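You operate a simulated robot arm through the tools that you are given. There is no shell and no other tool. Be economical: measure what you need, move in short steps, check, and stop when the job is done.

You are at the controls of a simulated two-armed robot. One attempt, no reset.

## Task
Fill the six holes listed on the black rig's card, one press each.

It is judged by the outcome, as a careful person would: the job done as asked, and still so three seconds after it is handed in. It fails if anything else is knocked over, pushed out of place, dropped, spilled or broken.

## Robot
Two 7-joint arms with fingered hands on one trunk, on a base that drives. Base frame: it is fixed to the floor where the robot stands at the start and does not move with it; the origin is under the middle of the robot, x ahead of it, y to its left, z up; the surface under the hand at the start is at about z = 843. Units: mm, rad, N and s.
The left shoulder is at the start at [78, 187, 1131], the right one opposite. With the tool pointing down near the work surface each hand reaches from about 420 to 820 mm from the robot's upright axis, wherever it stands, measured 20 degrees to its own side. Payload 3.6 kg a hand.
The TCP of each hand is the grasp point between the finger pads, 26 mm short of the fingertips. In the tool frame z runs along the fingers and y along their closing line. Largest opening 88 mm; the body of the gripper starts 30 mm behind the TCP. The gripper is a hand of 3 fingers: y runs from the thumb to the fingers, the wrist lies at [-17, -98, -164] in the tool frame, and closing takes about 1.5 s.
Orientation is told as [roll, pitch, yaw] about the base's x, y, z axes, in that order, counted from this pose: with the fingers straight down and the wrist toward the robot, the tool's x, y and z point along [0, 1, 0], [1, 0, 0] and [0, 0, -1] of the base frame.

## Interface
- The arms move only by the tool play_rows. It takes "left_rows", "right_rows" or both (then of equal length, played together; a hand with none holds still); each is one flat list of numbers, 7 for each row, row after row: the shift along the base's x, y, z in m, then the turn, a rotation vector about the base's x, y, z in rad, then the opening, from 0 (shut) to 1 (fully open). In form: [x, y, z, ax, ay, az, gripper, x, y, z, ax, ay, az, gripper, ...]. A call has 1 to 20 rows; each row is the pose to reach, as a shift and turn from the pose commanded when the call began. Rows are played at 5 a second. More than 50 mm and 0.15 rad between two rows, or a gripper value outside its range, and nothing of the call is played. Where a pose cannot be reached the arm comes as near as it can. A force on the tool above 60 N (or 10 N above the force at the start of the call, whichever is more), or a blocked arm, ends the call early, and 0.2 s more pass. The fingers move at their own pace (about 153 mm/s each) and stop on an object; they squeeze with about 31 N. The grip force told is the motor's: it shows also when the fingers shut on nothing. Time passes only in rows, and 0.2 s behind the last, so rows that repeat a pose let the fingers close. The reply holds the time, the measured pose of the TCP, the force on the tool along the base axes, the opening and the grip force, in the units named above and with some noise, with the torque about the TCP (base axes, N m) and any sound that the robot's microphone picked up.
- Cameras (640 x 400 px; columns grow to the right, rows downward): "scene" is now at [249.3, -23.3, 1070.4]; the picture's right is [-0.24, -0.97, 0.00], its down [-0.00, 0.00, -1.00] and it looks along [0.97, -0.24, -0.00] (base axes); focal length 214 px, centre (320, 200). "left" rides on the left gripper at [-56, -80, -102] in its tool frame; the picture's right is [-0.73, -0.32, 0.60], its down [0.62, -0.67, 0.41] and it looks along [0.27, 0.68, 0.69] (tool axes); focal length 247 px, centre (320, 200). "right" rides on the right gripper at [56, -80, -102] in its tool frame; the picture's right is [-0.73, 0.32, -0.60], its down [-0.62, -0.67, 0.41] and it looks along [-0.27, 0.67, 0.69] (tool axes); focal length 247 px, centre (320, 200). There is no depth. A picture from a camera that has moved, and an enlarged one, comes with that camera's place and axes in the base frame and with its lens.
- grab_frame(camera): a new picture of that camera. It takes no simulated time.
- slide_trunk(by): slides the trunk up (or, below 0, down) by that many mm; the arms and the scene camera ride with it, the base frame stays. It gives what a move gives, with no picture.
- drive_base(legs): drives the robot by 1 to 6 legs, each [ahead, left, turn to the left] in mm, mm and rad, along the robot's own axes; the way and the turn of a leg run together, so that a leg with both is an arc; at most 1500 mm and 3.142 rad a leg. The arms and the cameras ride along, it lands a little off, and it stops where it bumps. It gives what a move gives.
- hand_shape(shape, hand): the hand has 3 fingers and takes this shape, open, in about a second: jaw (thumb against the fingers, like two jaws); tri (thumb and two fingers); tip (a fingertip pinch); poke (one finger out to press); point (the index stretched); flat (the hand flat); cup (the hand cupped); fist (a fist). The gripper value then closes the fingers along that shape, each until it touches; the sizes above hold for jaw. It gives what a move gives, with no picture.
- turn_head(pan, tilt): turns the head with the scene camera to pan (to the left, within 1.047 rad either way) and tilt (down, from -0.506 to 1.204), counted from straight ahead of the robot. It gives what a move gives.
- enlarge(camera, box): a new picture of the part [left, top, right, bottom] of that camera's present view, enlarged. It takes no simulated time.
- sign_off(): hands the job in; it is judged then, once.

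Go step by step. Nothing tells you exact positions but the pictures and the camera data: compare them with the known pose of the tool, close in by small moves and look again before you grip or let go. The budget is 120 turns and 92 pictures, counting those below and the enlarged ones. Unless the task says otherwise, let go and move clear before handing in, and close with one line.

The tools are called as name(argument=value, ...) on one line, values as JSON. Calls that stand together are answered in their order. play_rows: Moves the arms, as the interface text tells. Its arguments: {"type":"object","properties":{"left_rows":{"type":"array","items":{"type":"number"}},"right_rows":{"type":"array","items":{"type":"number"}}},"required":[]} The other tools are called the same way: slide_trunk (by) slides the trunk up or down; hand_shape (shape, hand) gives the hand a shape; drive_base (legs) drives the base; turn_head (pan, tilt) turns the head that bears the scene camera; grab_frame (camera) takes a picture; enlarge (camera, box) takes an enlarged picture of a part of a camera's view; sign_off () hands the job in.

At the start:

```text
time_s: 0.0
left_tool_pos: [580.4, 112.1, 1215.5]
left_orientation: [-0.001, -0.002, 0.0]
left_force: [-0.4, 0.1, -1.4]
left_wrist_torque: [0.0, 0.0, 0.0]
left_opening: 87.7
left_grasp_force: 0.1
left_shape: jaw
right_tool_pos: [484.8, -267.8, 1143.2]
right_orientation: [-0.001, -0.001, 0.001]
right_force: [0.2, 0.2, 0.6]
right_wrist_torque: [0.0, -0.05, -0.03]
right_opening: 87.7
right_grasp_force: 0.1
right_shape: jaw
trunk travel left (down, up): [-275.0, 482.0]
robot x, y, heading: [-2.0, -0.3, -0.002]
head pan, tilt: [-0.243, 0.0]
```

scene: 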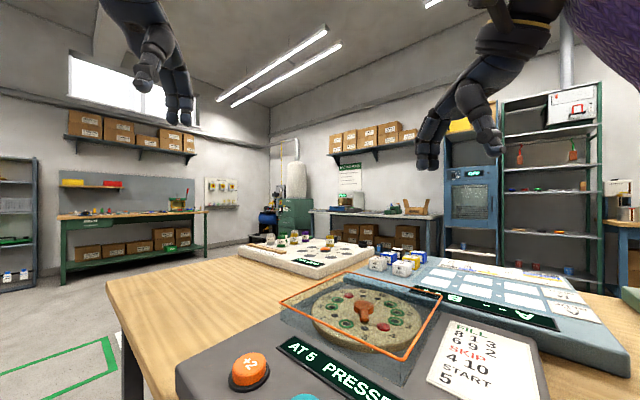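
right: 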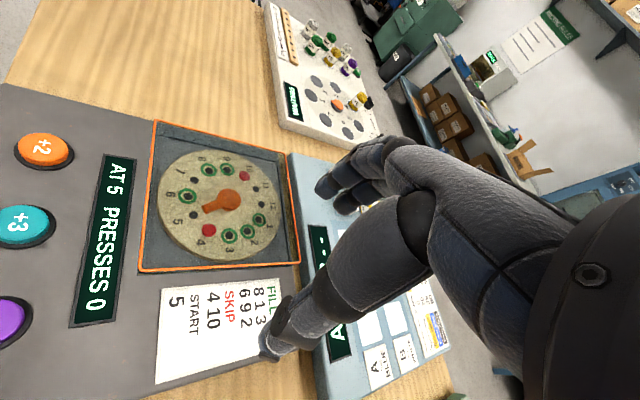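
left: 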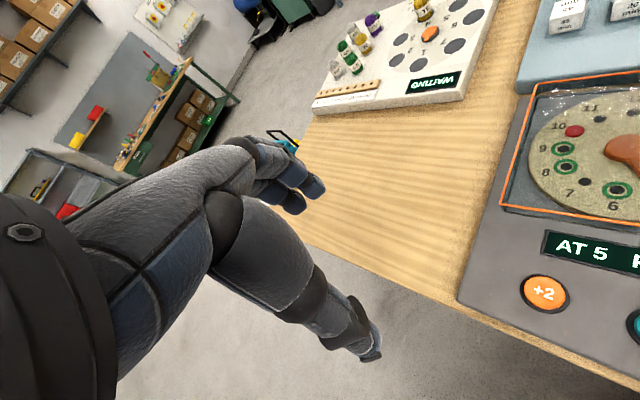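

I see a grey rig with a dial under a cover, coloured buttons (+2, +3, and a purple one) and a card. I'll look closer before doing anything.

enlarge(camera="right", box=[0, 80, 310, 390])

turn_head(pan=-0.2, tilt=0.8)

grab_frame(camera="scene")

```text
1.29 times, centred on (155, 235) of right
camera zoom: at [404.9, -211.1, 1245.3], right [0.32, -0.73, 0.6], down [-0.66, -0.62, -0.41], along [0.68, -0.27, -0.69], focal length 319 px, centre (533, 155)
```

zoom: 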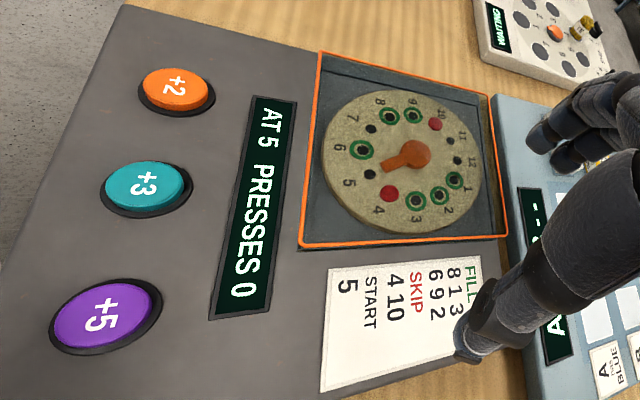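

```text
time_s: 1.1
left_tool_pos: [579.3, 112.2, 1215.8]
left_orientation: [0.0, 0.0, -0.001]
left_force: [-0.3, -0.1, -0.1]
left_wrist_torque: [-0.02, 0.0, -0.01]
left_opening: 87.5
left_grasp_force: 0.1
left_shape: jaw
right_tool_pos: [484.3, -266.9, 1143.5]
right_orientation: [-0.001, -0.001, 0.0]
right_force: [0.4, -0.4, 1.0]
right_wrist_torque: [-0.01, -0.02, 0.01]
right_opening: 87.6
right_grasp_force: 0.1
right_shape: jaw
trunk travel left (down, up): [-275.0, 482.0]
robot x, y, heading: [1.5, -1.1, 0.003]
head pan, tilt: [-0.201, 0.799]
```

```text
87 pictures are left
camera scene: at [241.0, -17.8, 998.4], right [-0.2, -0.98, 0.0], down [-0.7, 0.14, -0.7], along [0.68, -0.14, -0.72], focal length 214 px, centre (320, 200)
```

scene: 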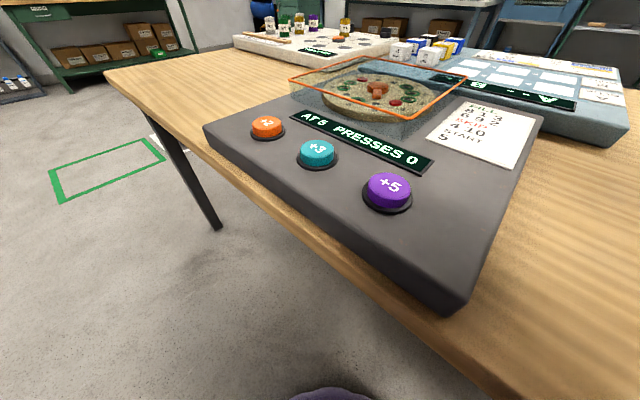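

The dial has 12 places and starts at 5. The listed order works in one press each: +3→8, +5→1, +2→3, +3→6, +3→9, +5→2. By my reckoning the buttons are at +2 [545,-2], +3 [468,-60] and +5 [384,-116], tops at z≈853. I'll back off a little for reach and form the poke shape.

drive_base(legs=[[-110, 0, 0]])

hand_shape(shape="poke", hand="right")

turn_head(pan=-0.2, tilt=0.6)

grab_frame(camera="scene")

grab_frame(camera="right")

```text
time_s: 2.3
left_tool_pos: [468.4, 112.8, 1216.1]
left_orientation: [0.001, -0.002, -0.001]
left_force: [-0.6, 0.4, 0.5]
left_wrist_torque: [0.01, 0.0, -0.01]
left_opening: 87.5
left_grasp_force: 0.0
left_shape: jaw
right_tool_pos: [373.9, -267.4, 1144.1]
right_orientation: [0.0, -0.002, 0.0]
right_force: [-0.8, 0.4, 0.0]
right_wrist_torque: [0.0, 0.0, -0.01]
right_opening: 87.9
right_grasp_force: 0.0
right_shape: jaw
trunk travel left (down, up): [-275.0, 482.0]
robot x, y, heading: [-112.5, -0.8, -0.006]
head pan, tilt: [-0.201, 0.799]
```

```text
time_s: 3.2
left_tool_pos: [470.4, 111.3, 1215.3]
left_orientation: [0.0, 0.0, 0.001]
left_force: [0.0, 0.7, 0.5]
left_wrist_torque: [-0.03, 0.03, -0.02]
left_opening: 87.7
left_grasp_force: 0.0
left_shape: jaw
right_tool_pos: [375.3, -267.1, 1143.7]
right_orientation: [0.0, -0.001, -0.001]
right_force: [-0.6, -0.6, -1.3]
right_wrist_torque: [-0.02, 0.0, 0.02]
right_opening: 0.2
right_grasp_force: 0.1
right_shape: poke
trunk travel left (down, up): [-275.0, 482.0]
robot x, y, heading: [-111.3, 0.8, -0.0]
head pan, tilt: [-0.201, 0.799]
```

```text
time_s: 4.0
left_tool_pos: [470.7, 113.2, 1215.6]
left_orientation: [-0.001, -0.001, 0.0]
left_force: [-0.4, 1.0, 0.3]
left_wrist_torque: [-0.01, 0.03, -0.01]
left_opening: 87.7
left_grasp_force: 0.0
left_shape: jaw
right_tool_pos: [376.1, -266.3, 1143.7]
right_orientation: [0.0, -0.001, 0.0]
right_force: [0.0, -1.0, 0.3]
right_wrist_torque: [0.02, 0.02, -0.03]
right_opening: 0.1
right_grasp_force: 0.0
right_shape: poke
trunk travel left (down, up): [-275.0, 482.0]
robot x, y, heading: [-110.6, 4.2, -0.002]
head pan, tilt: [-0.201, 0.6]
```

```text
86 pictures are left
camera scene: at [138.9, -19.5, 1015.2], right [-0.2, -0.98, 0.0], down [-0.55, 0.11, -0.82], along [0.81, -0.16, -0.57], focal length 214 px, centre (320, 200)
```

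scene: 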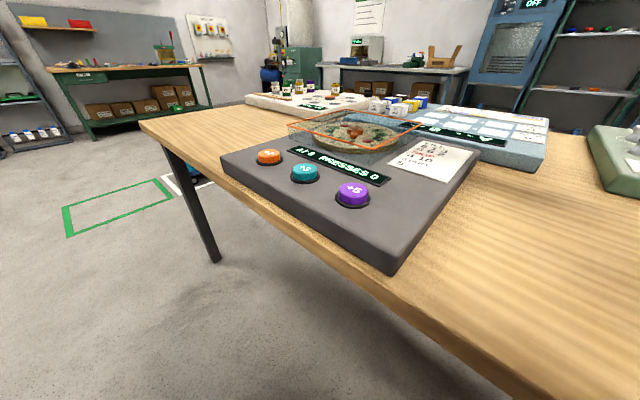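

```text
85 pictures are left
camera right: at [295.2, -211.3, 1245.3], right [0.32, -0.73, 0.6], down [-0.67, -0.62, -0.41], along [0.68, -0.27, -0.69], focal length 247 px, centre (320, 200)
```

right: 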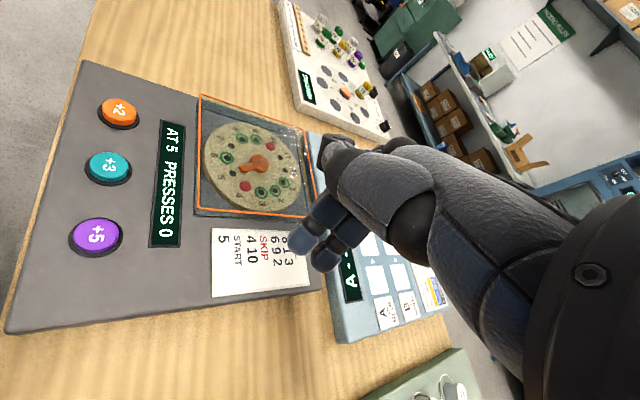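

The hand is in poke shape but I can't yet tell exactly where its tip is. I'll bring it above the +3 button, well clear, and look from both cameras.

play_rows(right_rows=[0.013, 0.03, -0.02, 0, 0, 0, 0, 0.026, 0.06, -0.04, 0, 0, 0, 0, 0.039, 0.09, -0.06, 0, 0, 0, 0, 0.052, 0.12, -0.08, 0, 0, 0, 0, 0.065, 0.15, -0.1, 0, 0, 0, 0, 0.078, 0.18, -0.12, 0, 0, 0, 0, 0.092, 0.206, -0.145, 0, 0, 0, 0])

grab_frame(camera="scene")

grab_frame(camera="right")

```text
time_s: 5.5
left_tool_pos: [472.0, 112.3, 1215.5]
left_orientation: [0.0, 0.0, -0.001]
left_force: [0.7, -0.4, 0.4]
left_wrist_torque: [0.01, -0.02, -0.01]
left_opening: 87.4
left_grasp_force: 0.0
left_shape: jaw
right_tool_pos: [468.0, -59.9, 997.8]
right_orientation: [-0.001, 0.001, 0.0]
right_force: [-0.5, 0.7, 0.7]
right_wrist_torque: [-0.03, 0.0, 0.0]
right_opening: 0.2
right_grasp_force: 0.1
right_shape: poke
trunk travel left (down, up): [-275.0, 482.0]
robot x, y, heading: [-110.2, 2.7, 0.002]
head pan, tilt: [-0.201, 0.6]
```

```text
84 pictures are left
camera scene: at [139.2, -19.1, 1015.1], right [-0.2, -0.98, 0.0], down [-0.55, 0.11, -0.82], along [0.81, -0.17, -0.57], focal length 214 px, centre (320, 200)
```

scene: 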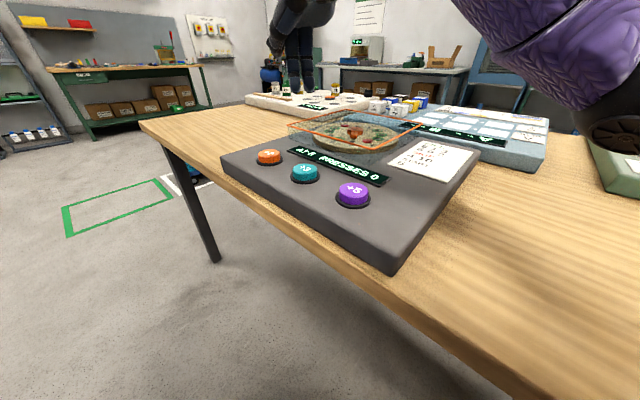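

```text
83 pictures are left
camera right: at [386.8, -3.8, 1099.6], right [0.32, -0.73, 0.6], down [-0.67, -0.62, -0.41], along [0.68, -0.27, -0.69], focal length 247 px, centre (320, 200)
```

right: 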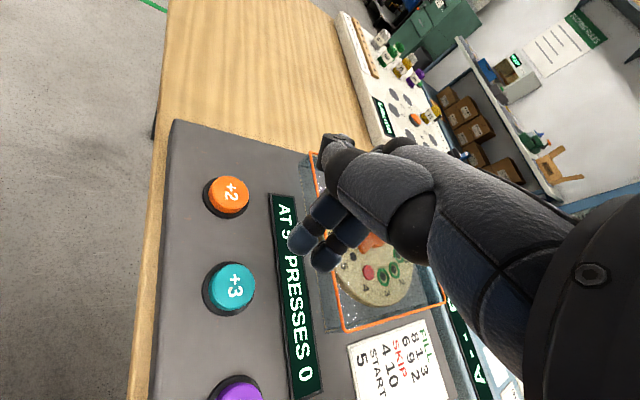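

Button position confirmed. I'll tilt the head up so the fingertip is clearly in view.

turn_head(pan=-0.1, tilt=0.25)

enlarge(camera="scene", box=[200, 60, 440, 300])

enlarge(camera="right", box=[200, 120, 440, 300])

```text
time_s: 6.4
left_tool_pos: [471.1, 112.9, 1216.8]
left_orientation: [0.0, 0.001, -0.001]
left_force: [0.0, 0.5, 0.2]
left_wrist_torque: [0.02, -0.01, -0.01]
left_opening: 87.7
left_grasp_force: 0.0
left_shape: jaw
right_tool_pos: [465.9, -59.0, 999.0]
right_orientation: [0.0, -0.001, 0.0]
right_force: [-0.9, -0.2, -0.3]
right_wrist_torque: [-0.03, -0.03, -0.02]
right_opening: 0.0
right_grasp_force: 0.0
right_shape: poke
trunk travel left (down, up): [-275.0, 482.0]
robot x, y, heading: [-108.0, 1.4, 0.002]
head pan, tilt: [-0.099, 0.25]
```

```text
1.67 times, centred on (320, 180) of scene
camera zoom: at [145.3, -11.1, 1047.4], right [-0.1, -0.99, 0.0], down [-0.25, 0.02, -0.97], along [0.96, -0.1, -0.25], focal length 358 px, centre (320, 233)
```

zoom: 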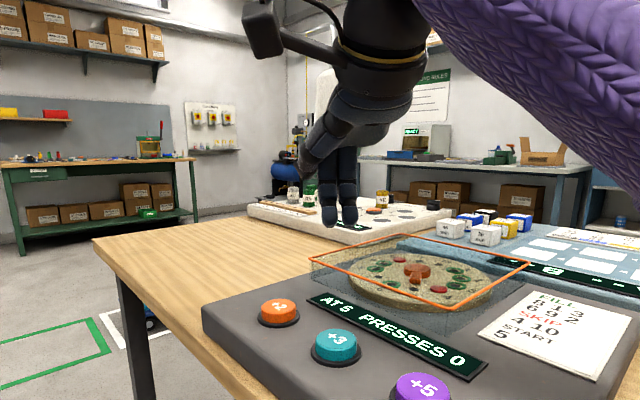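

```text
2.22 times, centred on (320, 210) of right
camera zoom: at [386.3, -4.5, 1100.3], right [0.32, -0.73, 0.6], down [-0.66, -0.62, -0.41], along [0.68, -0.27, -0.69], focal length 549 px, centre (320, 178)
```

zoom: 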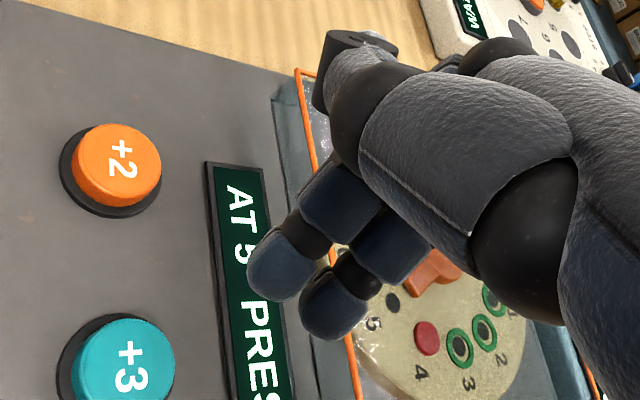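

The lowest fingertip measures about [468,-54,972], roughly 26 mm under the TCP as expected, with the neighbouring finger beside it; both fit on the ~50 mm button. I'll descend to just above +3 and check.

play_rows(right_rows=[0.002, -0.001, -0.035, 0, 0, 0, 0, 0.002, -0.001, -0.07, 0, 0, 0, 0, 0.002, -0.001, -0.102, 0, 0, 0, 0, 0.002, -0.001, -0.102, 0, 0, 0, 0])

turn_head(pan=-0.15, tilt=0.5)

enlarge(camera="scene", box=[200, 60, 440, 300])

grab_frame(camera="right")

```text
time_s: 7.4
left_tool_pos: [470.1, 113.1, 1216.7]
left_orientation: [-0.001, 0.0, -0.001]
left_force: [0.6, 0.2, -0.1]
left_wrist_torque: [-0.05, 0.01, 0.0]
left_opening: 87.6
left_grasp_force: 0.1
left_shape: jaw
right_tool_pos: [469.2, -63.3, 896.0]
right_orientation: [0.001, 0.002, 0.0]
right_force: [0.0, -0.1, 0.3]
right_wrist_torque: [-0.01, 0.0, 0.01]
right_opening: 0.0
right_grasp_force: 0.0
right_shape: poke
trunk travel left (down, up): [-275.0, 482.0]
robot x, y, heading: [-112.5, 2.3, -0.005]
head pan, tilt: [-0.099, 0.25]
```

```text
time_s: 8.2
left_tool_pos: [471.3, 113.1, 1215.4]
left_orientation: [-0.001, -0.001, -0.002]
left_force: [-0.5, 0.5, 0.3]
left_wrist_torque: [0.0, 0.02, -0.01]
left_opening: 87.3
left_grasp_force: 0.0
left_shape: jaw
right_tool_pos: [468.4, -61.8, 896.2]
right_orientation: [0.0, 0.001, 0.0]
right_force: [0.3, 0.6, -0.3]
right_wrist_torque: [-0.02, -0.02, 0.01]
right_opening: 0.0
right_grasp_force: 0.1
right_shape: poke
trunk travel left (down, up): [-275.0, 482.0]
robot x, y, heading: [-110.3, 1.6, -0.001]
head pan, tilt: [-0.15, 0.499]
```

```text
1.67 times, centred on (320, 180) of scene
camera zoom: at [142.3, -15.4, 1024.4], right [-0.15, -0.99, 0.0], down [-0.47, 0.07, -0.88], along [0.87, -0.13, -0.48], focal length 358 px, centre (320, 233)
```

zoom: 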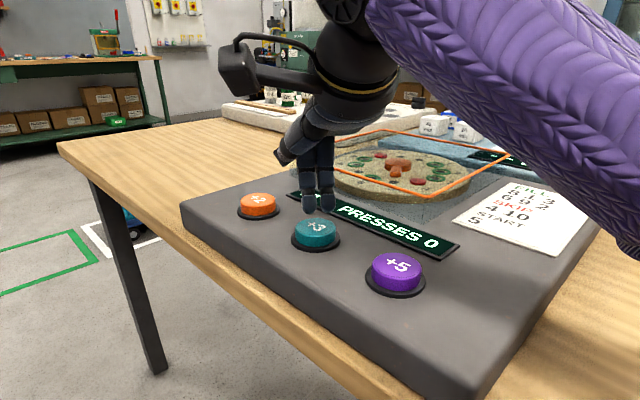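

```text
79 pictures are left
camera right: at [388.8, -6.2, 998.2], right [0.32, -0.73, 0.6], down [-0.67, -0.62, -0.41], along [0.68, -0.27, -0.69], focal length 247 px, centre (320, 200)
```

right: 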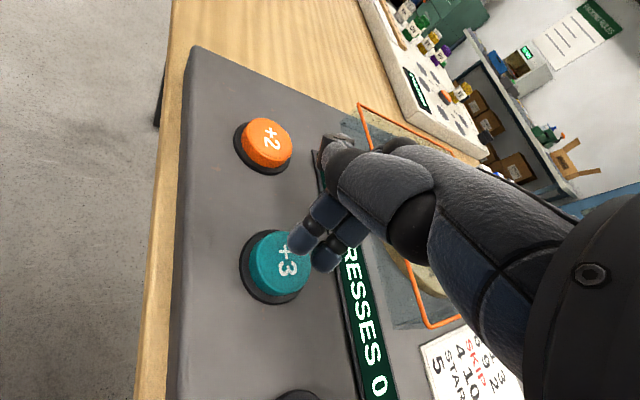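

The fingertip sits just above +3. I'll shift 4 mm back and press down gently.

play_rows(right_rows=[-0.004, 0, -0.004, 0, 0, 0, 0, -0.004, 0, -0.01, 0, 0, 0, 0, -0.004, 0, -0.014, 0, 0, 0, 0, -0.004, 0, -0.018, 0, 0, 0, 0])

enlarge(camera="scene", box=[200, 60, 440, 300])

```text
time_s: 9.2
left_tool_pos: [470.6, 112.0, 1215.1]
left_orientation: [0.002, 0.0, 0.001]
left_force: [0.0, -0.5, 0.1]
left_wrist_torque: [0.01, 0.02, 0.0]
left_opening: 87.5
left_grasp_force: 0.1
left_shape: jaw
right_tool_pos: [464.4, -61.2, 880.0]
right_orientation: [-0.001, -0.003, 0.0]
right_force: [-0.2, 0.6, 4.2]
right_wrist_torque: [0.02, 0.02, -0.02]
right_opening: 0.0
right_grasp_force: 0.0
right_shape: poke
trunk travel left (down, up): [-275.0, 482.0]
robot x, y, heading: [-109.5, 0.5, -0.0]
head pan, tilt: [-0.15, 0.499]
heard: click
```

```text
1.67 times, centred on (320, 180) of scene
camera zoom: at [142.0, -15.4, 1024.4], right [-0.15, -0.99, 0.0], down [-0.47, 0.07, -0.88], along [0.87, -0.13, -0.48], focal length 358 px, centre (320, 233)
```

zoom: 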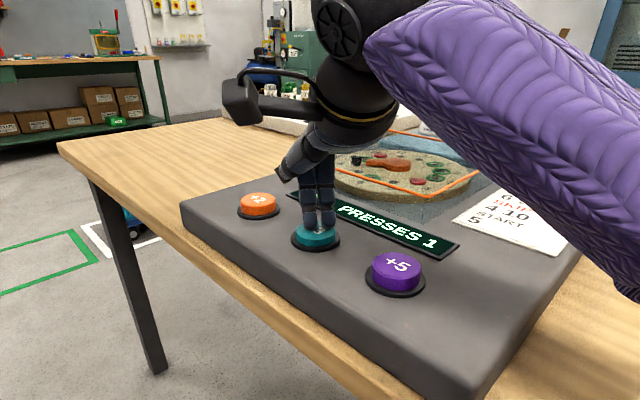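

A click, and the display shows PRESSES 1. I'll lift straight up and check where the pointer landed.

play_rows(right_rows=[0, 0, 0.02, 0, 0, 0, 0, 0, 0, 0.06, 0, 0, 0, 0, 0, 0, 0.1, 0, 0, 0, 0, 0, 0, 0.1, 0, 0, 0, 0, 0, 0, 0.1, 0, 0, 0, 0])

grab_frame(camera="right")

enlarge(camera="scene", box=[250, 100, 450, 260])

```text
time_s: 10.3
left_tool_pos: [470.6, 113.3, 1214.9]
left_orientation: [-0.001, 0.001, -0.001]
left_force: [-0.6, -0.4, -0.6]
left_wrist_torque: [0.04, -0.03, -0.01]
left_opening: 87.8
left_grasp_force: 0.1
left_shape: jaw
right_tool_pos: [464.3, -62.1, 978.4]
right_orientation: [-0.001, 0.0, 0.001]
right_force: [0.2, 0.1, -0.7]
right_wrist_torque: [0.03, -0.04, -0.02]
right_opening: 0.1
right_grasp_force: 0.1
right_shape: poke
trunk travel left (down, up): [-275.0, 482.0]
robot x, y, heading: [-108.7, 2.0, 0.002]
head pan, tilt: [-0.15, 0.499]
```

```text
77 pictures are left
camera right: at [384.7, -6.0, 1080.3], right [0.32, -0.73, 0.6], down [-0.66, -0.62, -0.41], along [0.68, -0.27, -0.69], focal length 247 px, centre (320, 200)
```

right: 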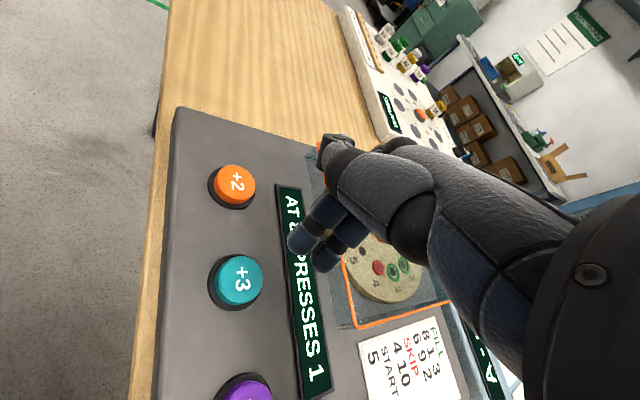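

```text
2.50 times, centred on (350, 180) of scene
camera zoom: at [142.2, -15.4, 1024.3], right [-0.15, -0.99, 0.0], down [-0.47, 0.07, -0.88], along [0.87, -0.13, -0.48], focal length 536 px, centre (245, 250)
```

zoom: 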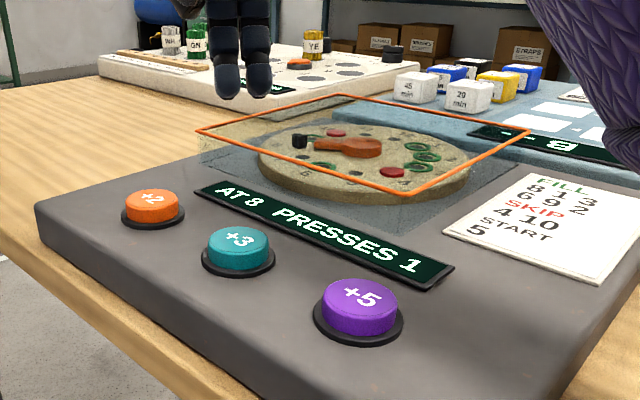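

The display reads AT 8, PRESSES 1, and a peg is in place, so the plan holds. Next is +5 (to 1); I'll move above it.

play_rows(right_rows=[-0.027, -0.02, 0, 0, 0, 0, 0, -0.054, -0.04, 0, 0, 0, 0, 0, -0.08, -0.059, 0, 0, 0, 0, 0, -0.08, -0.059, -0.04, 0, 0, 0, 0, -0.08, -0.059, -0.078, 0, 0, 0, 0, -0.08, -0.059, -0.078, 0, 0, 0, 0])

grab_frame(camera="right")

grab_frame(camera="scene")

```text
time_s: 11.8
left_tool_pos: [470.8, 112.0, 1215.6]
left_orientation: [0.0, 0.0, 0.001]
left_force: [0.8, -0.1, 0.0]
left_wrist_torque: [-0.02, 0.0, 0.01]
left_opening: 87.8
left_grasp_force: 0.0
left_shape: jaw
right_tool_pos: [385.1, -121.0, 900.4]
right_orientation: [0.002, 0.001, 0.0]
right_force: [0.7, 0.3, -0.3]
right_wrist_torque: [0.0, 0.01, 0.01]
right_opening: 0.1
right_grasp_force: 0.0
right_shape: poke
trunk travel left (down, up): [-275.0, 482.0]
robot x, y, heading: [-108.0, 0.1, -0.002]
head pan, tilt: [-0.15, 0.499]
```

```text
75 pictures are left
camera right: at [305.0, -65.4, 1000.9], right [0.32, -0.73, 0.6], down [-0.66, -0.62, -0.41], along [0.68, -0.27, -0.69], focal length 247 px, centre (320, 200)
```

right: 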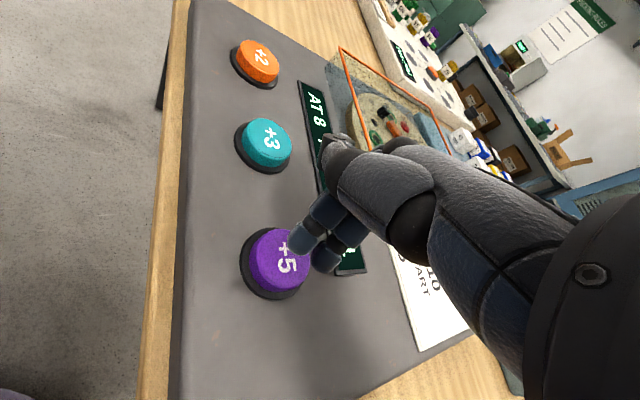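

```text
74 pictures are left
camera scene: at [142.3, -15.4, 1024.3], right [-0.15, -0.99, 0.0], down [-0.47, 0.07, -0.88], along [0.87, -0.13, -0.48], focal length 214 px, centre (320, 200)
```

scene: 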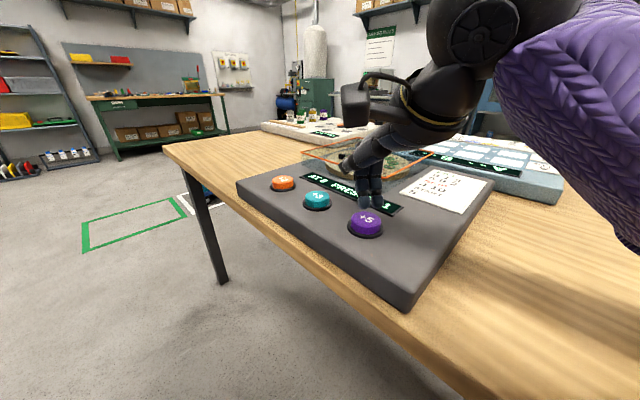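

Positioned exactly as before the last press. I'll press +5 with the same offset, then lift.

play_rows(right_rows=[-0.004, 0, -0.005, 0, 0, 0, 0, -0.004, 0, -0.011, 0, 0, 0, 0, -0.004, 0, -0.016, 0, 0, 0, 0, -0.004, 0, -0.02, 0, 0, 0, 0, -0.004, 0, -0.02, 0, 0, 0, 0, -0.004, 0, 0.01, 0, 0, 0, 0, -0.004, 0, 0.05, 0, 0, 0, 0, -0.004, 0, 0.08, 0, 0, 0, 0, -0.004, 0, 0.08, 0, 0, 0, 0, -0.004, 0, 0.08, 0, 0, 0, 0])

enlarge(camera="scene", box=[250, 100, 450, 260])

```text
time_s: 13.9
left_tool_pos: [471.4, 111.7, 1215.7]
left_orientation: [0.0, -0.001, -0.001]
left_force: [-0.9, 0.4, 0.7]
left_wrist_torque: [0.01, 0.02, 0.01]
left_opening: 87.8
left_grasp_force: 0.1
left_shape: jaw
right_tool_pos: [381.2, -121.0, 979.5]
right_orientation: [0.001, 0.0, 0.001]
right_force: [0.6, 0.0, 0.7]
right_wrist_torque: [0.01, 0.0, -0.04]
right_opening: 0.1
right_grasp_force: 0.0
right_shape: poke
trunk travel left (down, up): [-275.0, 482.0]
robot x, y, heading: [-109.9, 2.5, -0.005]
head pan, tilt: [-0.15, 0.499]
heard: click
```

```text
2.50 times, centred on (350, 180) of scene
camera zoom: at [142.2, -15.3, 1024.3], right [-0.15, -0.99, 0.0], down [-0.47, 0.07, -0.88], along [0.87, -0.13, -0.48], focal length 536 px, centre (245, 250)
```

zoom: 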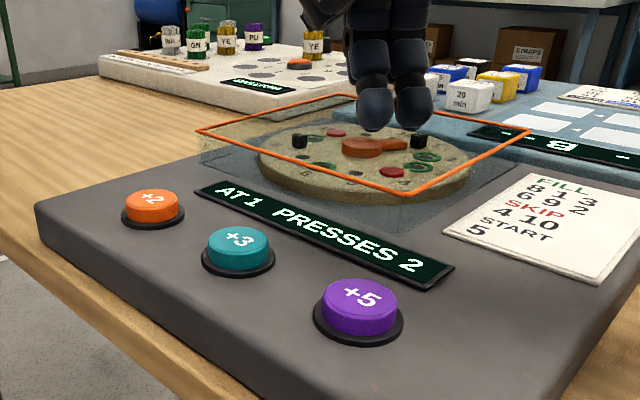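

AT 1, PRESSES 2, with two pegs in. Next is +2 (to 3); I'll move above it.

play_rows(right_rows=[0.027, 0.019, 0, 0, 0, 0, 0, 0.054, 0.038, 0, 0, 0, 0, 0, 0.081, 0.057, 0, 0, 0, 0, 0, 0.108, 0.076, 0, 0, 0, 0, 0, 0.135, 0.095, 0, 0, 0, 0, 0, 0.164, 0.116, 0, 0, 0, 0, 0, 0.164, 0.116, -0.04, 0, 0, 0, 0, 0.164, 0.116, -0.078, 0, 0, 0, 0, 0.164, 0.116, -0.078, 0, 0, 0, 0])

grab_frame(camera="right")

grab_frame(camera="scene")

```text
time_s: 15.9
left_tool_pos: [470.6, 112.7, 1216.8]
left_orientation: [0.0, 0.0, 0.001]
left_force: [0.2, 0.3, -0.6]
left_wrist_torque: [-0.03, -0.01, -0.02]
left_opening: 87.9
left_grasp_force: 0.1
left_shape: jaw
right_tool_pos: [544.9, -3.9, 902.9]
right_orientation: [0.0, 0.0, 0.0]
right_force: [0.0, 0.4, 0.0]
right_wrist_torque: [0.02, 0.01, 0.03]
right_opening: 0.1
right_grasp_force: 0.1
right_shape: poke
trunk travel left (down, up): [-275.0, 482.0]
robot x, y, heading: [-111.8, -0.4, 0.001]
head pan, tilt: [-0.15, 0.499]
```

```text
72 pictures are left
camera right: at [465.1, 51.7, 1005.1], right [0.32, -0.73, 0.6], down [-0.66, -0.62, -0.41], along [0.68, -0.27, -0.69], focal length 247 px, centre (320, 200)
```

right: 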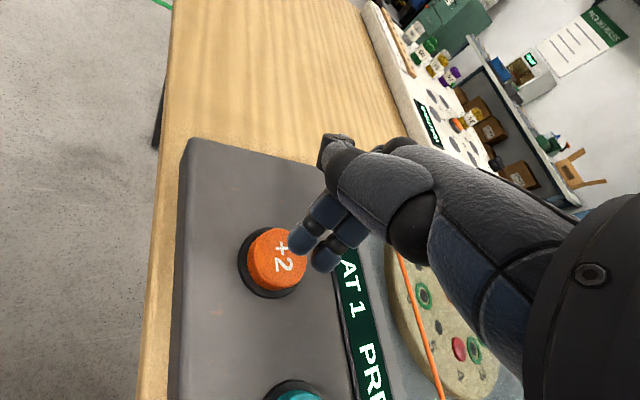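

```text
71 pictures are left
camera scene: at [142.2, -15.4, 1024.4], right [-0.15, -0.99, 0.0], down [-0.47, 0.07, -0.88], along [0.87, -0.13, -0.48], focal length 214 px, centre (320, 200)
```

scene: 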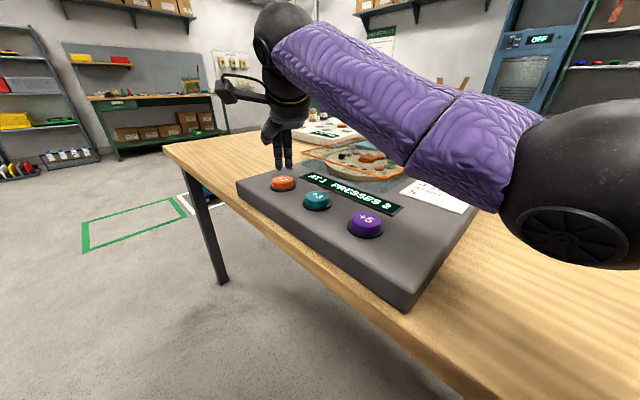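

Lined up over +2 the same way. I'll press it and lift.

play_rows(right_rows=[-0.005, 0.001, -0.006, 0, 0, 0, 0, -0.005, 0.001, -0.013, 0, 0, 0, 0, -0.005, 0.001, -0.018, 0, 0, 0, 0, -0.005, 0.001, -0.022, 0, 0, 0, 0, -0.005, 0.001, -0.022, 0, 0, 0, 0, -0.005, 0.001, 0.01, 0, 0, 0, 0, -0.005, 0.001, 0.05, 0, 0, 0, 0, -0.005, 0.001, 0.078, 0, 0, 0, 0, -0.005, 0.001, 0.078, 0, 0, 0, 0, -0.005, 0.001, 0.078, 0, 0, 0, 0])

enlarge(camera="scene", box=[250, 100, 450, 260])

```text
time_s: 18.1
left_tool_pos: [470.5, 112.4, 1215.6]
left_orientation: [0.001, 0.0, -0.001]
left_force: [-0.2, -0.2, 0.8]
left_wrist_torque: [-0.03, 0.02, -0.01]
left_opening: 87.5
left_grasp_force: 0.0
left_shape: jaw
right_tool_pos: [540.6, -3.6, 980.9]
right_orientation: [0.0, 0.0, 0.0]
right_force: [0.0, 0.6, -0.4]
right_wrist_torque: [0.03, -0.07, 0.0]
right_opening: 0.0
right_grasp_force: 0.0
right_shape: poke
trunk travel left (down, up): [-275.0, 482.0]
robot x, y, heading: [-104.7, -2.2, -0.002]
head pan, tilt: [-0.15, 0.499]
```

```text
2.50 times, centred on (350, 180) of scene
camera zoom: at [142.3, -15.4, 1024.3], right [-0.15, -0.99, 0.0], down [-0.47, 0.07, -0.88], along [0.87, -0.13, -0.48], focal length 536 px, centre (245, 250)
```

zoom: 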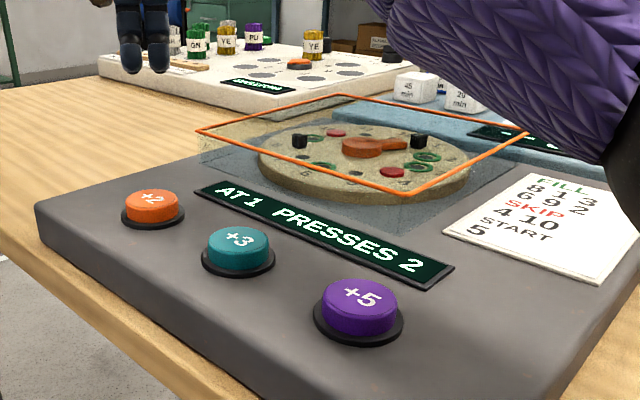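

No click and the display is unchanged, so that press was slightly too shallow. I'll repeat it a few mm deeper.

play_rows(right_rows=[0, 0, -0.04, 0, 0, 0, 0, 0, 0, -0.08, 0, 0, 0, 0, 0, 0, -0.09, 0, 0, 0, 0, 0, 0, -0.097, 0, 0, 0, 0, 0, 0, -0.101, 0, 0, 0, 0, 0, 0, -0.104, 0, 0, 0, 0, 0, 0, -0.104, 0, 0, 0, 0])

enlarge(camera="scene", box=[230, 100, 430, 260])

```text
time_s: 19.8
left_tool_pos: [470.2, 111.8, 1217.1]
left_orientation: [0.0, 0.0, 0.0]
left_force: [-0.3, -0.3, 0.3]
left_wrist_torque: [-0.02, -0.01, 0.02]
left_opening: 87.7
left_grasp_force: 0.1
left_shape: jaw
right_tool_pos: [540.5, -4.2, 877.8]
right_orientation: [0.001, -0.005, 0.001]
right_force: [2.1, -1.9, 9.5]
right_wrist_torque: [-0.03, -0.07, -0.02]
right_opening: 0.1
right_grasp_force: 0.0
right_shape: poke
trunk travel left (down, up): [-275.0, 482.0]
robot x, y, heading: [-106.6, -0.8, 0.003]
head pan, tilt: [-0.15, 0.499]
heard: click
```

```text
2.50 times, centred on (330, 180) of scene
camera zoom: at [141.7, -15.6, 1024.6], right [-0.15, -0.99, 0.0], down [-0.47, 0.07, -0.88], along [0.87, -0.13, -0.48], focal length 536 px, centre (295, 250)
```

zoom: 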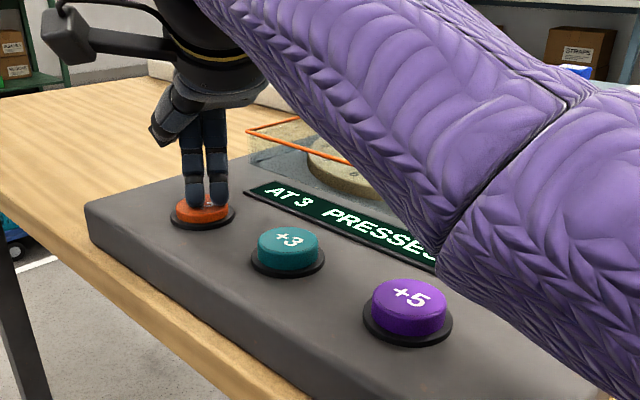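

Clicked, AT 3. I'll lift and move above +3 for the next one (to 6).

play_rows(right_rows=[0, 0, 0.02, 0, 0, 0, 0, 0, 0, 0.06, 0, 0, 0, 0, 0, 0, 0.1, 0, 0, 0, 0, -0.025, -0.019, 0.1, 0, 0, 0, 0, -0.05, -0.038, 0.1, 0, 0, 0, 0, -0.076, -0.057, 0.1, 0, 0, 0, 0, -0.076, -0.057, 0.06, 0, 0, 0, 0, -0.076, -0.057, 0.022, 0, 0, 0, 0, -0.076, -0.057, 0.022, 0, 0, 0, 0])

enlarge(camera="scene", box=[250, 100, 450, 260])

grab_frame(camera="right")

```text
time_s: 21.8
left_tool_pos: [470.5, 112.9, 1216.2]
left_orientation: [0.0, 0.001, 0.0]
left_force: [-0.9, 0.1, -0.7]
left_wrist_torque: [-0.01, 0.0, 0.02]
left_opening: 87.5
left_grasp_force: 0.0
left_shape: jaw
right_tool_pos: [464.2, -61.6, 898.6]
right_orientation: [0.0, 0.001, 0.001]
right_force: [0.4, -0.5, 0.3]
right_wrist_torque: [0.01, -0.02, 0.01]
right_opening: 0.1
right_grasp_force: 0.0
right_shape: poke
trunk travel left (down, up): [-275.0, 482.0]
robot x, y, heading: [-107.8, -0.8, -0.0]
head pan, tilt: [-0.15, 0.499]
```

```text
2.50 times, centred on (350, 180) of scene
camera zoom: at [142.3, -15.4, 1024.3], right [-0.15, -0.99, 0.0], down [-0.47, 0.07, -0.88], along [0.87, -0.13, -0.48], focal length 536 px, centre (245, 250)
```

zoom: 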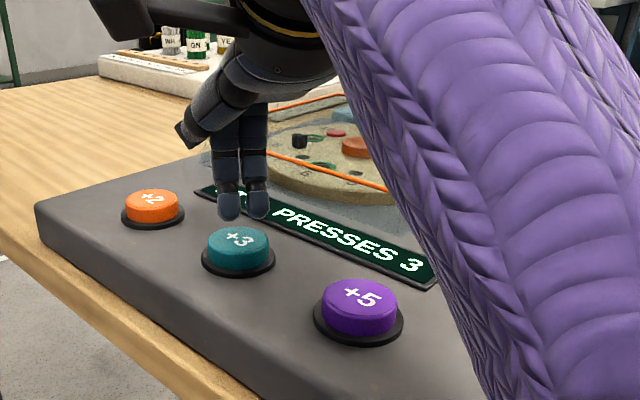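

```text
67 pictures are left
camera right: at [383.8, -5.8, 1000.0], right [0.32, -0.73, 0.6], down [-0.66, -0.62, -0.41], along [0.68, -0.27, -0.69], focal length 247 px, centre (320, 200)
```

right: 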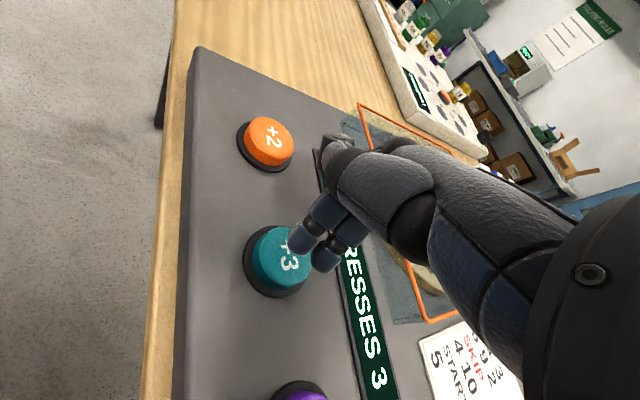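

PRESSES 3, and the finger is over +3. I'll press once and lift high to read the result.

play_rows(right_rows=[0, 0, -0.006, 0, 0, 0, 0, 0, 0, -0.012, 0, 0, 0, 0, 0, 0, -0.017, 0, 0, 0, 0, 0, 0, -0.021, 0, 0, 0, 0, 0, 0, -0.021, 0, 0, 0, 0, 0, 0, 0.01, 0, 0, 0, 0, 0, 0, 0.05, 0, 0, 0, 0, 0, 0, 0.08, 0, 0, 0, 0, 0, 0, 0.08, 0, 0, 0, 0, 0, 0, 0.08, 0, 0, 0, 0])

enlarge(camera="scene", box=[250, 100, 450, 260])

```text
time_s: 23.9
left_tool_pos: [470.4, 112.0, 1215.6]
left_orientation: [0.0, 0.0, -0.002]
left_force: [-0.7, 0.5, 0.8]
left_wrist_torque: [-0.03, 0.04, 0.01]
left_opening: 87.6
left_grasp_force: 0.1
left_shape: jaw
right_tool_pos: [464.1, -60.9, 977.9]
right_orientation: [0.0, 0.001, 0.0]
right_force: [-0.6, 0.5, -0.3]
right_wrist_torque: [0.0, -0.01, -0.04]
right_opening: 0.2
right_grasp_force: 0.2
right_shape: poke
trunk travel left (down, up): [-275.0, 482.0]
robot x, y, heading: [-109.6, -0.1, -0.001]
head pan, tilt: [-0.15, 0.499]
heard: click
```

```text
2.50 times, centred on (350, 180) of scene
camera zoom: at [142.3, -15.4, 1024.3], right [-0.15, -0.99, 0.0], down [-0.47, 0.07, -0.88], along [0.87, -0.13, -0.48], focal length 536 px, centre (245, 250)
```

zoom: 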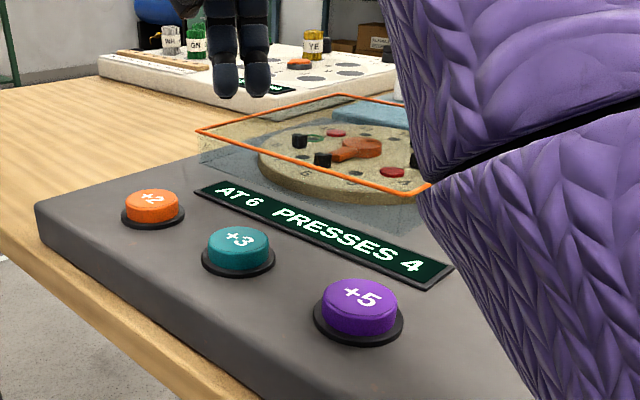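

AT 6, PRESSES 4. The hand is still above +3, so I'll press +3 once more (to 9).

play_rows(right_rows=[0, 0, -0.04, 0, 0, 0, 0, 0, 0, -0.08, 0, 0, 0, 0, 0, 0, -0.09, 0, 0, 0, 0, 0, 0, -0.097, 0, 0, 0, 0, 0, 0, -0.101, 0, 0, 0, 0, 0, 0, -0.101, 0, 0, 0, 0, 0, 0, -0.08, 0, 0, 0, 0, 0, 0, -0.04, 0, 0, 0, 0, 0, 0, 0, 0, 0, 0, 0, 0, 0, 0, 0, 0, 0, 0, 0, 0, 0, 0, 0, 0, 0])

enlarge(camera="scene", box=[250, 100, 450, 260])

```text
time_s: 26.4
left_tool_pos: [470.8, 113.0, 1216.0]
left_orientation: [0.0, 0.001, 0.0]
left_force: [1.1, -0.1, 0.2]
left_wrist_torque: [-0.04, 0.02, 0.02]
left_opening: 87.7
left_grasp_force: 0.0
left_shape: jaw
right_tool_pos: [463.8, -62.3, 978.2]
right_orientation: [0.001, 0.0, 0.0]
right_force: [0.2, -0.4, -0.7]
right_wrist_torque: [0.03, -0.01, -0.01]
right_opening: 0.0
right_grasp_force: 0.0
right_shape: poke
trunk travel left (down, up): [-275.0, 482.0]
robot x, y, heading: [-112.9, -0.5, -0.001]
head pan, tilt: [-0.15, 0.499]
```

```text
2.50 times, centred on (350, 180) of scene
camera zoom: at [142.2, -15.3, 1024.3], right [-0.15, -0.99, 0.0], down [-0.47, 0.07, -0.88], along [0.87, -0.13, -0.48], focal length 536 px, centre (245, 250)
```

zoom: 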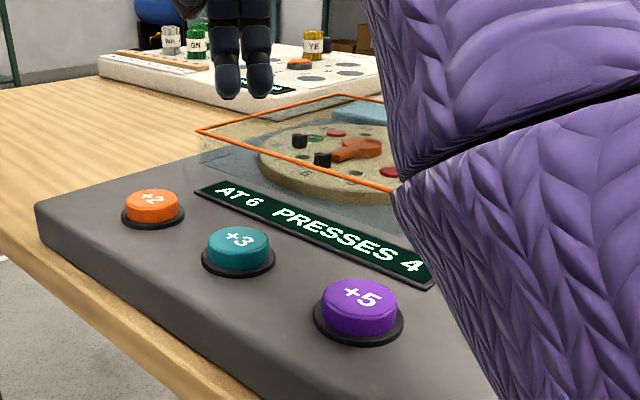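

No click registered: still AT 6, PRESSES 4. I'll repeat the press a few mm deeper.

play_rows(right_rows=[0, 0, -0.04, 0, 0, 0, 0, 0, 0, -0.08, 0, 0, 0, 0, 0, 0, -0.09, 0, 0, 0, 0, 0, 0, -0.097, 0, 0, 0, 0, 0, 0, -0.102, 0, 0, 0, 0, 0, 0, -0.105, 0, 0, 0, 0, 0, 0, -0.105, 0, 0, 0, 0, 0, 0, -0.08, 0, 0, 0, 0, 0, 0, -0.04, 0, 0, 0, 0, 0, 0, 0, 0, 0, 0, 0, 0, 0, 0, 0, 0, 0, 0])

enlarge(camera="scene", box=[250, 100, 450, 260])

```text
time_s: 28.8
left_tool_pos: [471.2, 111.6, 1214.8]
left_orientation: [0.0, 0.0, -0.001]
left_force: [0.4, -0.4, 0.5]
left_wrist_torque: [-0.03, -0.01, 0.0]
left_opening: 87.7
left_grasp_force: 0.0
left_shape: jaw
right_tool_pos: [465.8, -61.9, 976.1]
right_orientation: [-0.002, 0.002, -0.003]
right_force: [0.4, 1.2, -0.3]
right_wrist_torque: [-0.04, -0.01, 0.0]
right_opening: 0.0
right_grasp_force: 0.0
right_shape: poke
trunk travel left (down, up): [-275.0, 482.0]
robot x, y, heading: [-111.6, 1.4, 0.001]
head pan, tilt: [-0.15, 0.499]
```

```text
2.50 times, centred on (350, 180) of scene
camera zoom: at [142.4, -15.5, 1024.2], right [-0.15, -0.99, 0.0], down [-0.47, 0.07, -0.88], along [0.87, -0.13, -0.48], focal length 536 px, centre (245, 250)
```

zoom: 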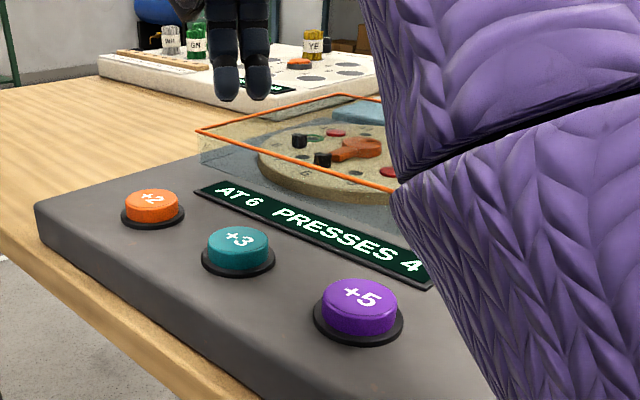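

Still no click. I'll press again, hold, and look at the pose and force at depth.

play_rows(right_rows=[-0.001, 0, -0.04, 0, 0, 0, 0, -0.001, 0, -0.08, 0, 0, 0, 0, -0.001, 0, -0.09, 0, 0, 0, 0, -0.001, 0, -0.096, 0, 0, 0, 0, -0.001, 0, -0.1, 0, 0, 0, 0, -0.001, 0, -0.1, 0, 0, 0, 0])

enlarge(camera="scene", box=[250, 100, 450, 260])

grab_frame(camera="right")

```text
time_s: 30.4
left_tool_pos: [470.8, 112.1, 1215.9]
left_orientation: [0.0, 0.0, 0.0]
left_force: [-0.5, -0.4, -0.8]
left_wrist_torque: [0.01, -0.03, 0.01]
left_opening: 87.7
left_grasp_force: 0.0
left_shape: jaw
right_tool_pos: [490.4, -82.4, 918.8]
right_orientation: [-0.024, -0.092, -0.029]
right_force: [0.2, 0.5, -0.4]
right_wrist_torque: [-0.01, 0.04, 0.02]
right_opening: 0.0
right_grasp_force: 0.2
right_shape: poke
trunk travel left (down, up): [-275.0, 482.0]
robot x, y, heading: [-110.0, -2.7, -0.002]
head pan, tilt: [-0.15, 0.499]
stopped in row 6 (right hand): the arm was blocked; the commanded pose is now the measured one
```

```text
2.50 times, centred on (350, 180) of scene
camera zoom: at [142.4, -15.5, 1024.3], right [-0.15, -0.99, 0.0], down [-0.47, 0.07, -0.88], along [0.87, -0.13, -0.48], focal length 536 px, centre (245, 250)
```

zoom: 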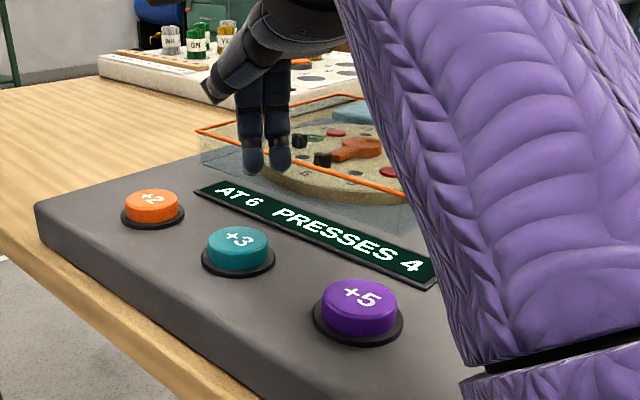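

```text
62 pictures are left
camera right: at [402.0, -20.9, 1012.0], right [0.24, -0.73, 0.64], down [-0.64, -0.62, -0.45], along [0.73, -0.3, -0.62], focal length 247 px, centre (320, 200)
```

right: 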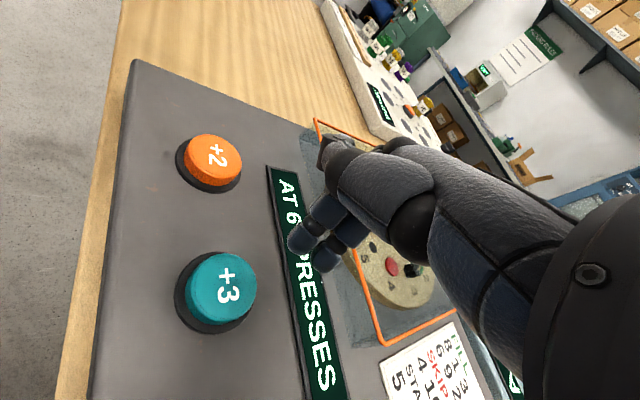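

The arm, not the tool, got blocked: the elbow has drifted. I'll lift first and look at the whole view.

play_rows(right_rows=[0, 0, 0.03, 0, 0, 0, 0, 0, 0, 0.06, 0, 0, 0, 0, 0, 0, 0.09, 0, 0, 0, 0, 0, 0, 0.12, 0, 0, 0, 0])

turn_head(pan=-0.4, tilt=0.6)

grab_frame(camera="scene")

grab_frame(camera="left")

```text
time_s: 31.4
left_tool_pos: [470.9, 113.0, 1216.5]
left_orientation: [0.001, 0.0, 0.001]
left_force: [0.0, 0.0, -0.1]
left_wrist_torque: [0.02, -0.01, 0.0]
left_opening: 87.7
left_grasp_force: 0.0
left_shape: jaw
right_tool_pos: [487.8, -76.6, 1038.6]
right_orientation: [-0.018, -0.086, -0.022]
right_force: [-0.1, 0.8, 0.2]
right_wrist_torque: [0.02, 0.02, 0.0]
right_opening: 0.1
right_grasp_force: 0.2
right_shape: poke
trunk travel left (down, up): [-275.0, 482.0]
robot x, y, heading: [-107.7, 2.0, -0.0]
head pan, tilt: [-0.15, 0.499]
```

```text
time_s: 32.1
left_tool_pos: [470.7, 112.8, 1215.5]
left_orientation: [-0.001, -0.001, -0.001]
left_force: [-0.2, -1.3, 0.5]
left_wrist_torque: [-0.01, -0.02, -0.01]
left_opening: 87.7
left_grasp_force: 0.0
left_shape: jaw
right_tool_pos: [488.2, -79.0, 1039.2]
right_orientation: [-0.021, -0.087, -0.025]
right_force: [0.7, -0.9, 0.9]
right_wrist_torque: [-0.01, -0.01, 0.0]
right_opening: 0.0
right_grasp_force: 0.0
right_shape: poke
trunk travel left (down, up): [-275.0, 482.0]
robot x, y, heading: [-109.9, 0.5, -0.005]
head pan, tilt: [-0.4, 0.6]
```

```text
61 pictures are left
camera scene: at [133.8, -36.1, 1015.2], right [-0.39, -0.92, 0.0], down [-0.52, 0.22, -0.83], along [0.76, -0.32, -0.56], focal length 214 px, centre (320, 200)
```

scene: 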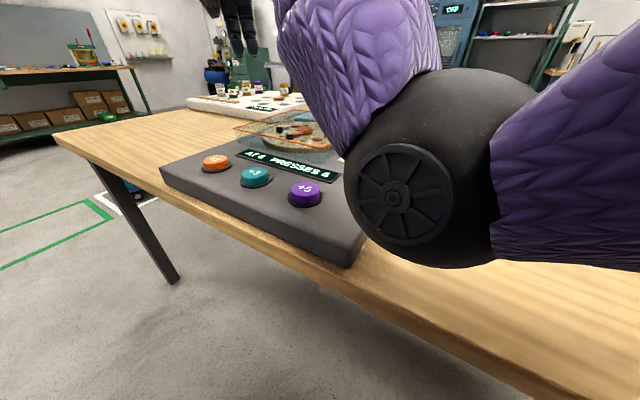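

```text
60 pictures are left
camera left: at [391.8, 57.4, 1316.4], right [-0.32, -0.73, -0.6], down [-0.66, 0.62, -0.41], along [0.68, 0.27, -0.69], focal length 247 px, centre (320, 200)
```

left: 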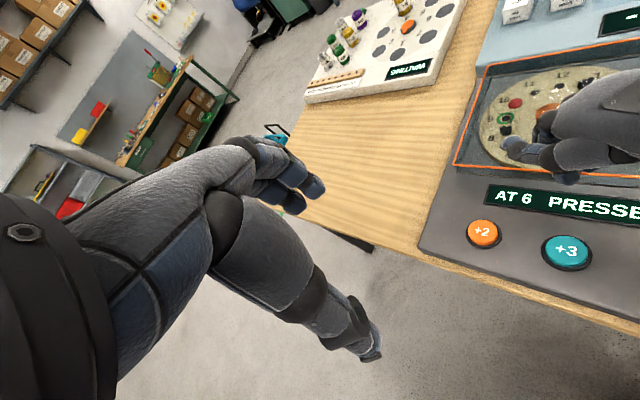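

The elbow has swung inward and low near the table, while the rig itself hasn't moved. I'll retreat to the start pose of the right arm (high and to the right) to let the elbow swing back out.

play_rows(right_rows=[0, -0.02, 0.035, 0.003, 0.012, 0.003, 0, -0.01, -0.04, 0.07, 0.006, 0.024, 0.006, 0, -0.03, -0.07, 0.104, 0.009, 0.036, 0.009, 0, -0.05, -0.1, 0.104, 0.012, 0.05, 0.012, 0, -0.07, -0.13, 0.104, 0.015, 0.065, 0.018, 0, -0.09, -0.16, 0.104, 0.018, 0.076, 0.022, 0, -0.112, -0.188, 0.104, 0.021, 0.087, 0.025, 0, -0.112, -0.188, 0.104, 0.021, 0.087, 0.025, 0])

grab_frame(camera="scene")

```text
time_s: 33.9
left_tool_pos: [470.9, 112.7, 1216.5]
left_orientation: [0.001, -0.001, 0.0]
left_force: [-0.3, -0.7, 0.4]
left_wrist_torque: [0.03, 0.02, -0.01]
left_opening: 87.8
left_grasp_force: 0.1
left_shape: jaw
right_tool_pos: [458.1, -306.7, 1121.2]
right_orientation: [-0.001, 0.002, 0.0]
right_force: [-0.7, -0.1, -0.1]
right_wrist_torque: [-0.01, 0.01, -0.03]
right_opening: 0.0
right_grasp_force: 0.1
right_shape: poke
right hand out of reach, approached as far as the arm can: row 2, 3, 4, 5, 6, 7, 8
trunk travel left (down, up): [-275.0, 482.0]
robot x, y, heading: [-112.3, 0.6, -0.0]
head pan, tilt: [-0.4, 0.6]
```

```text
59 pictures are left
camera scene: at [134.0, -36.0, 1015.1], right [-0.39, -0.92, 0.0], down [-0.52, 0.22, -0.82], along [0.76, -0.32, -0.57], focal length 214 px, centre (320, 200)
```

scene: 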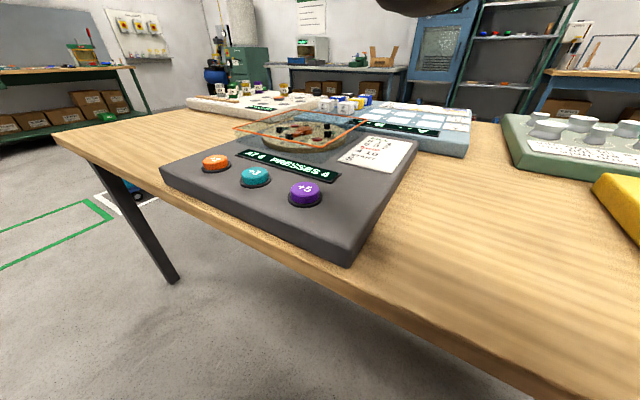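

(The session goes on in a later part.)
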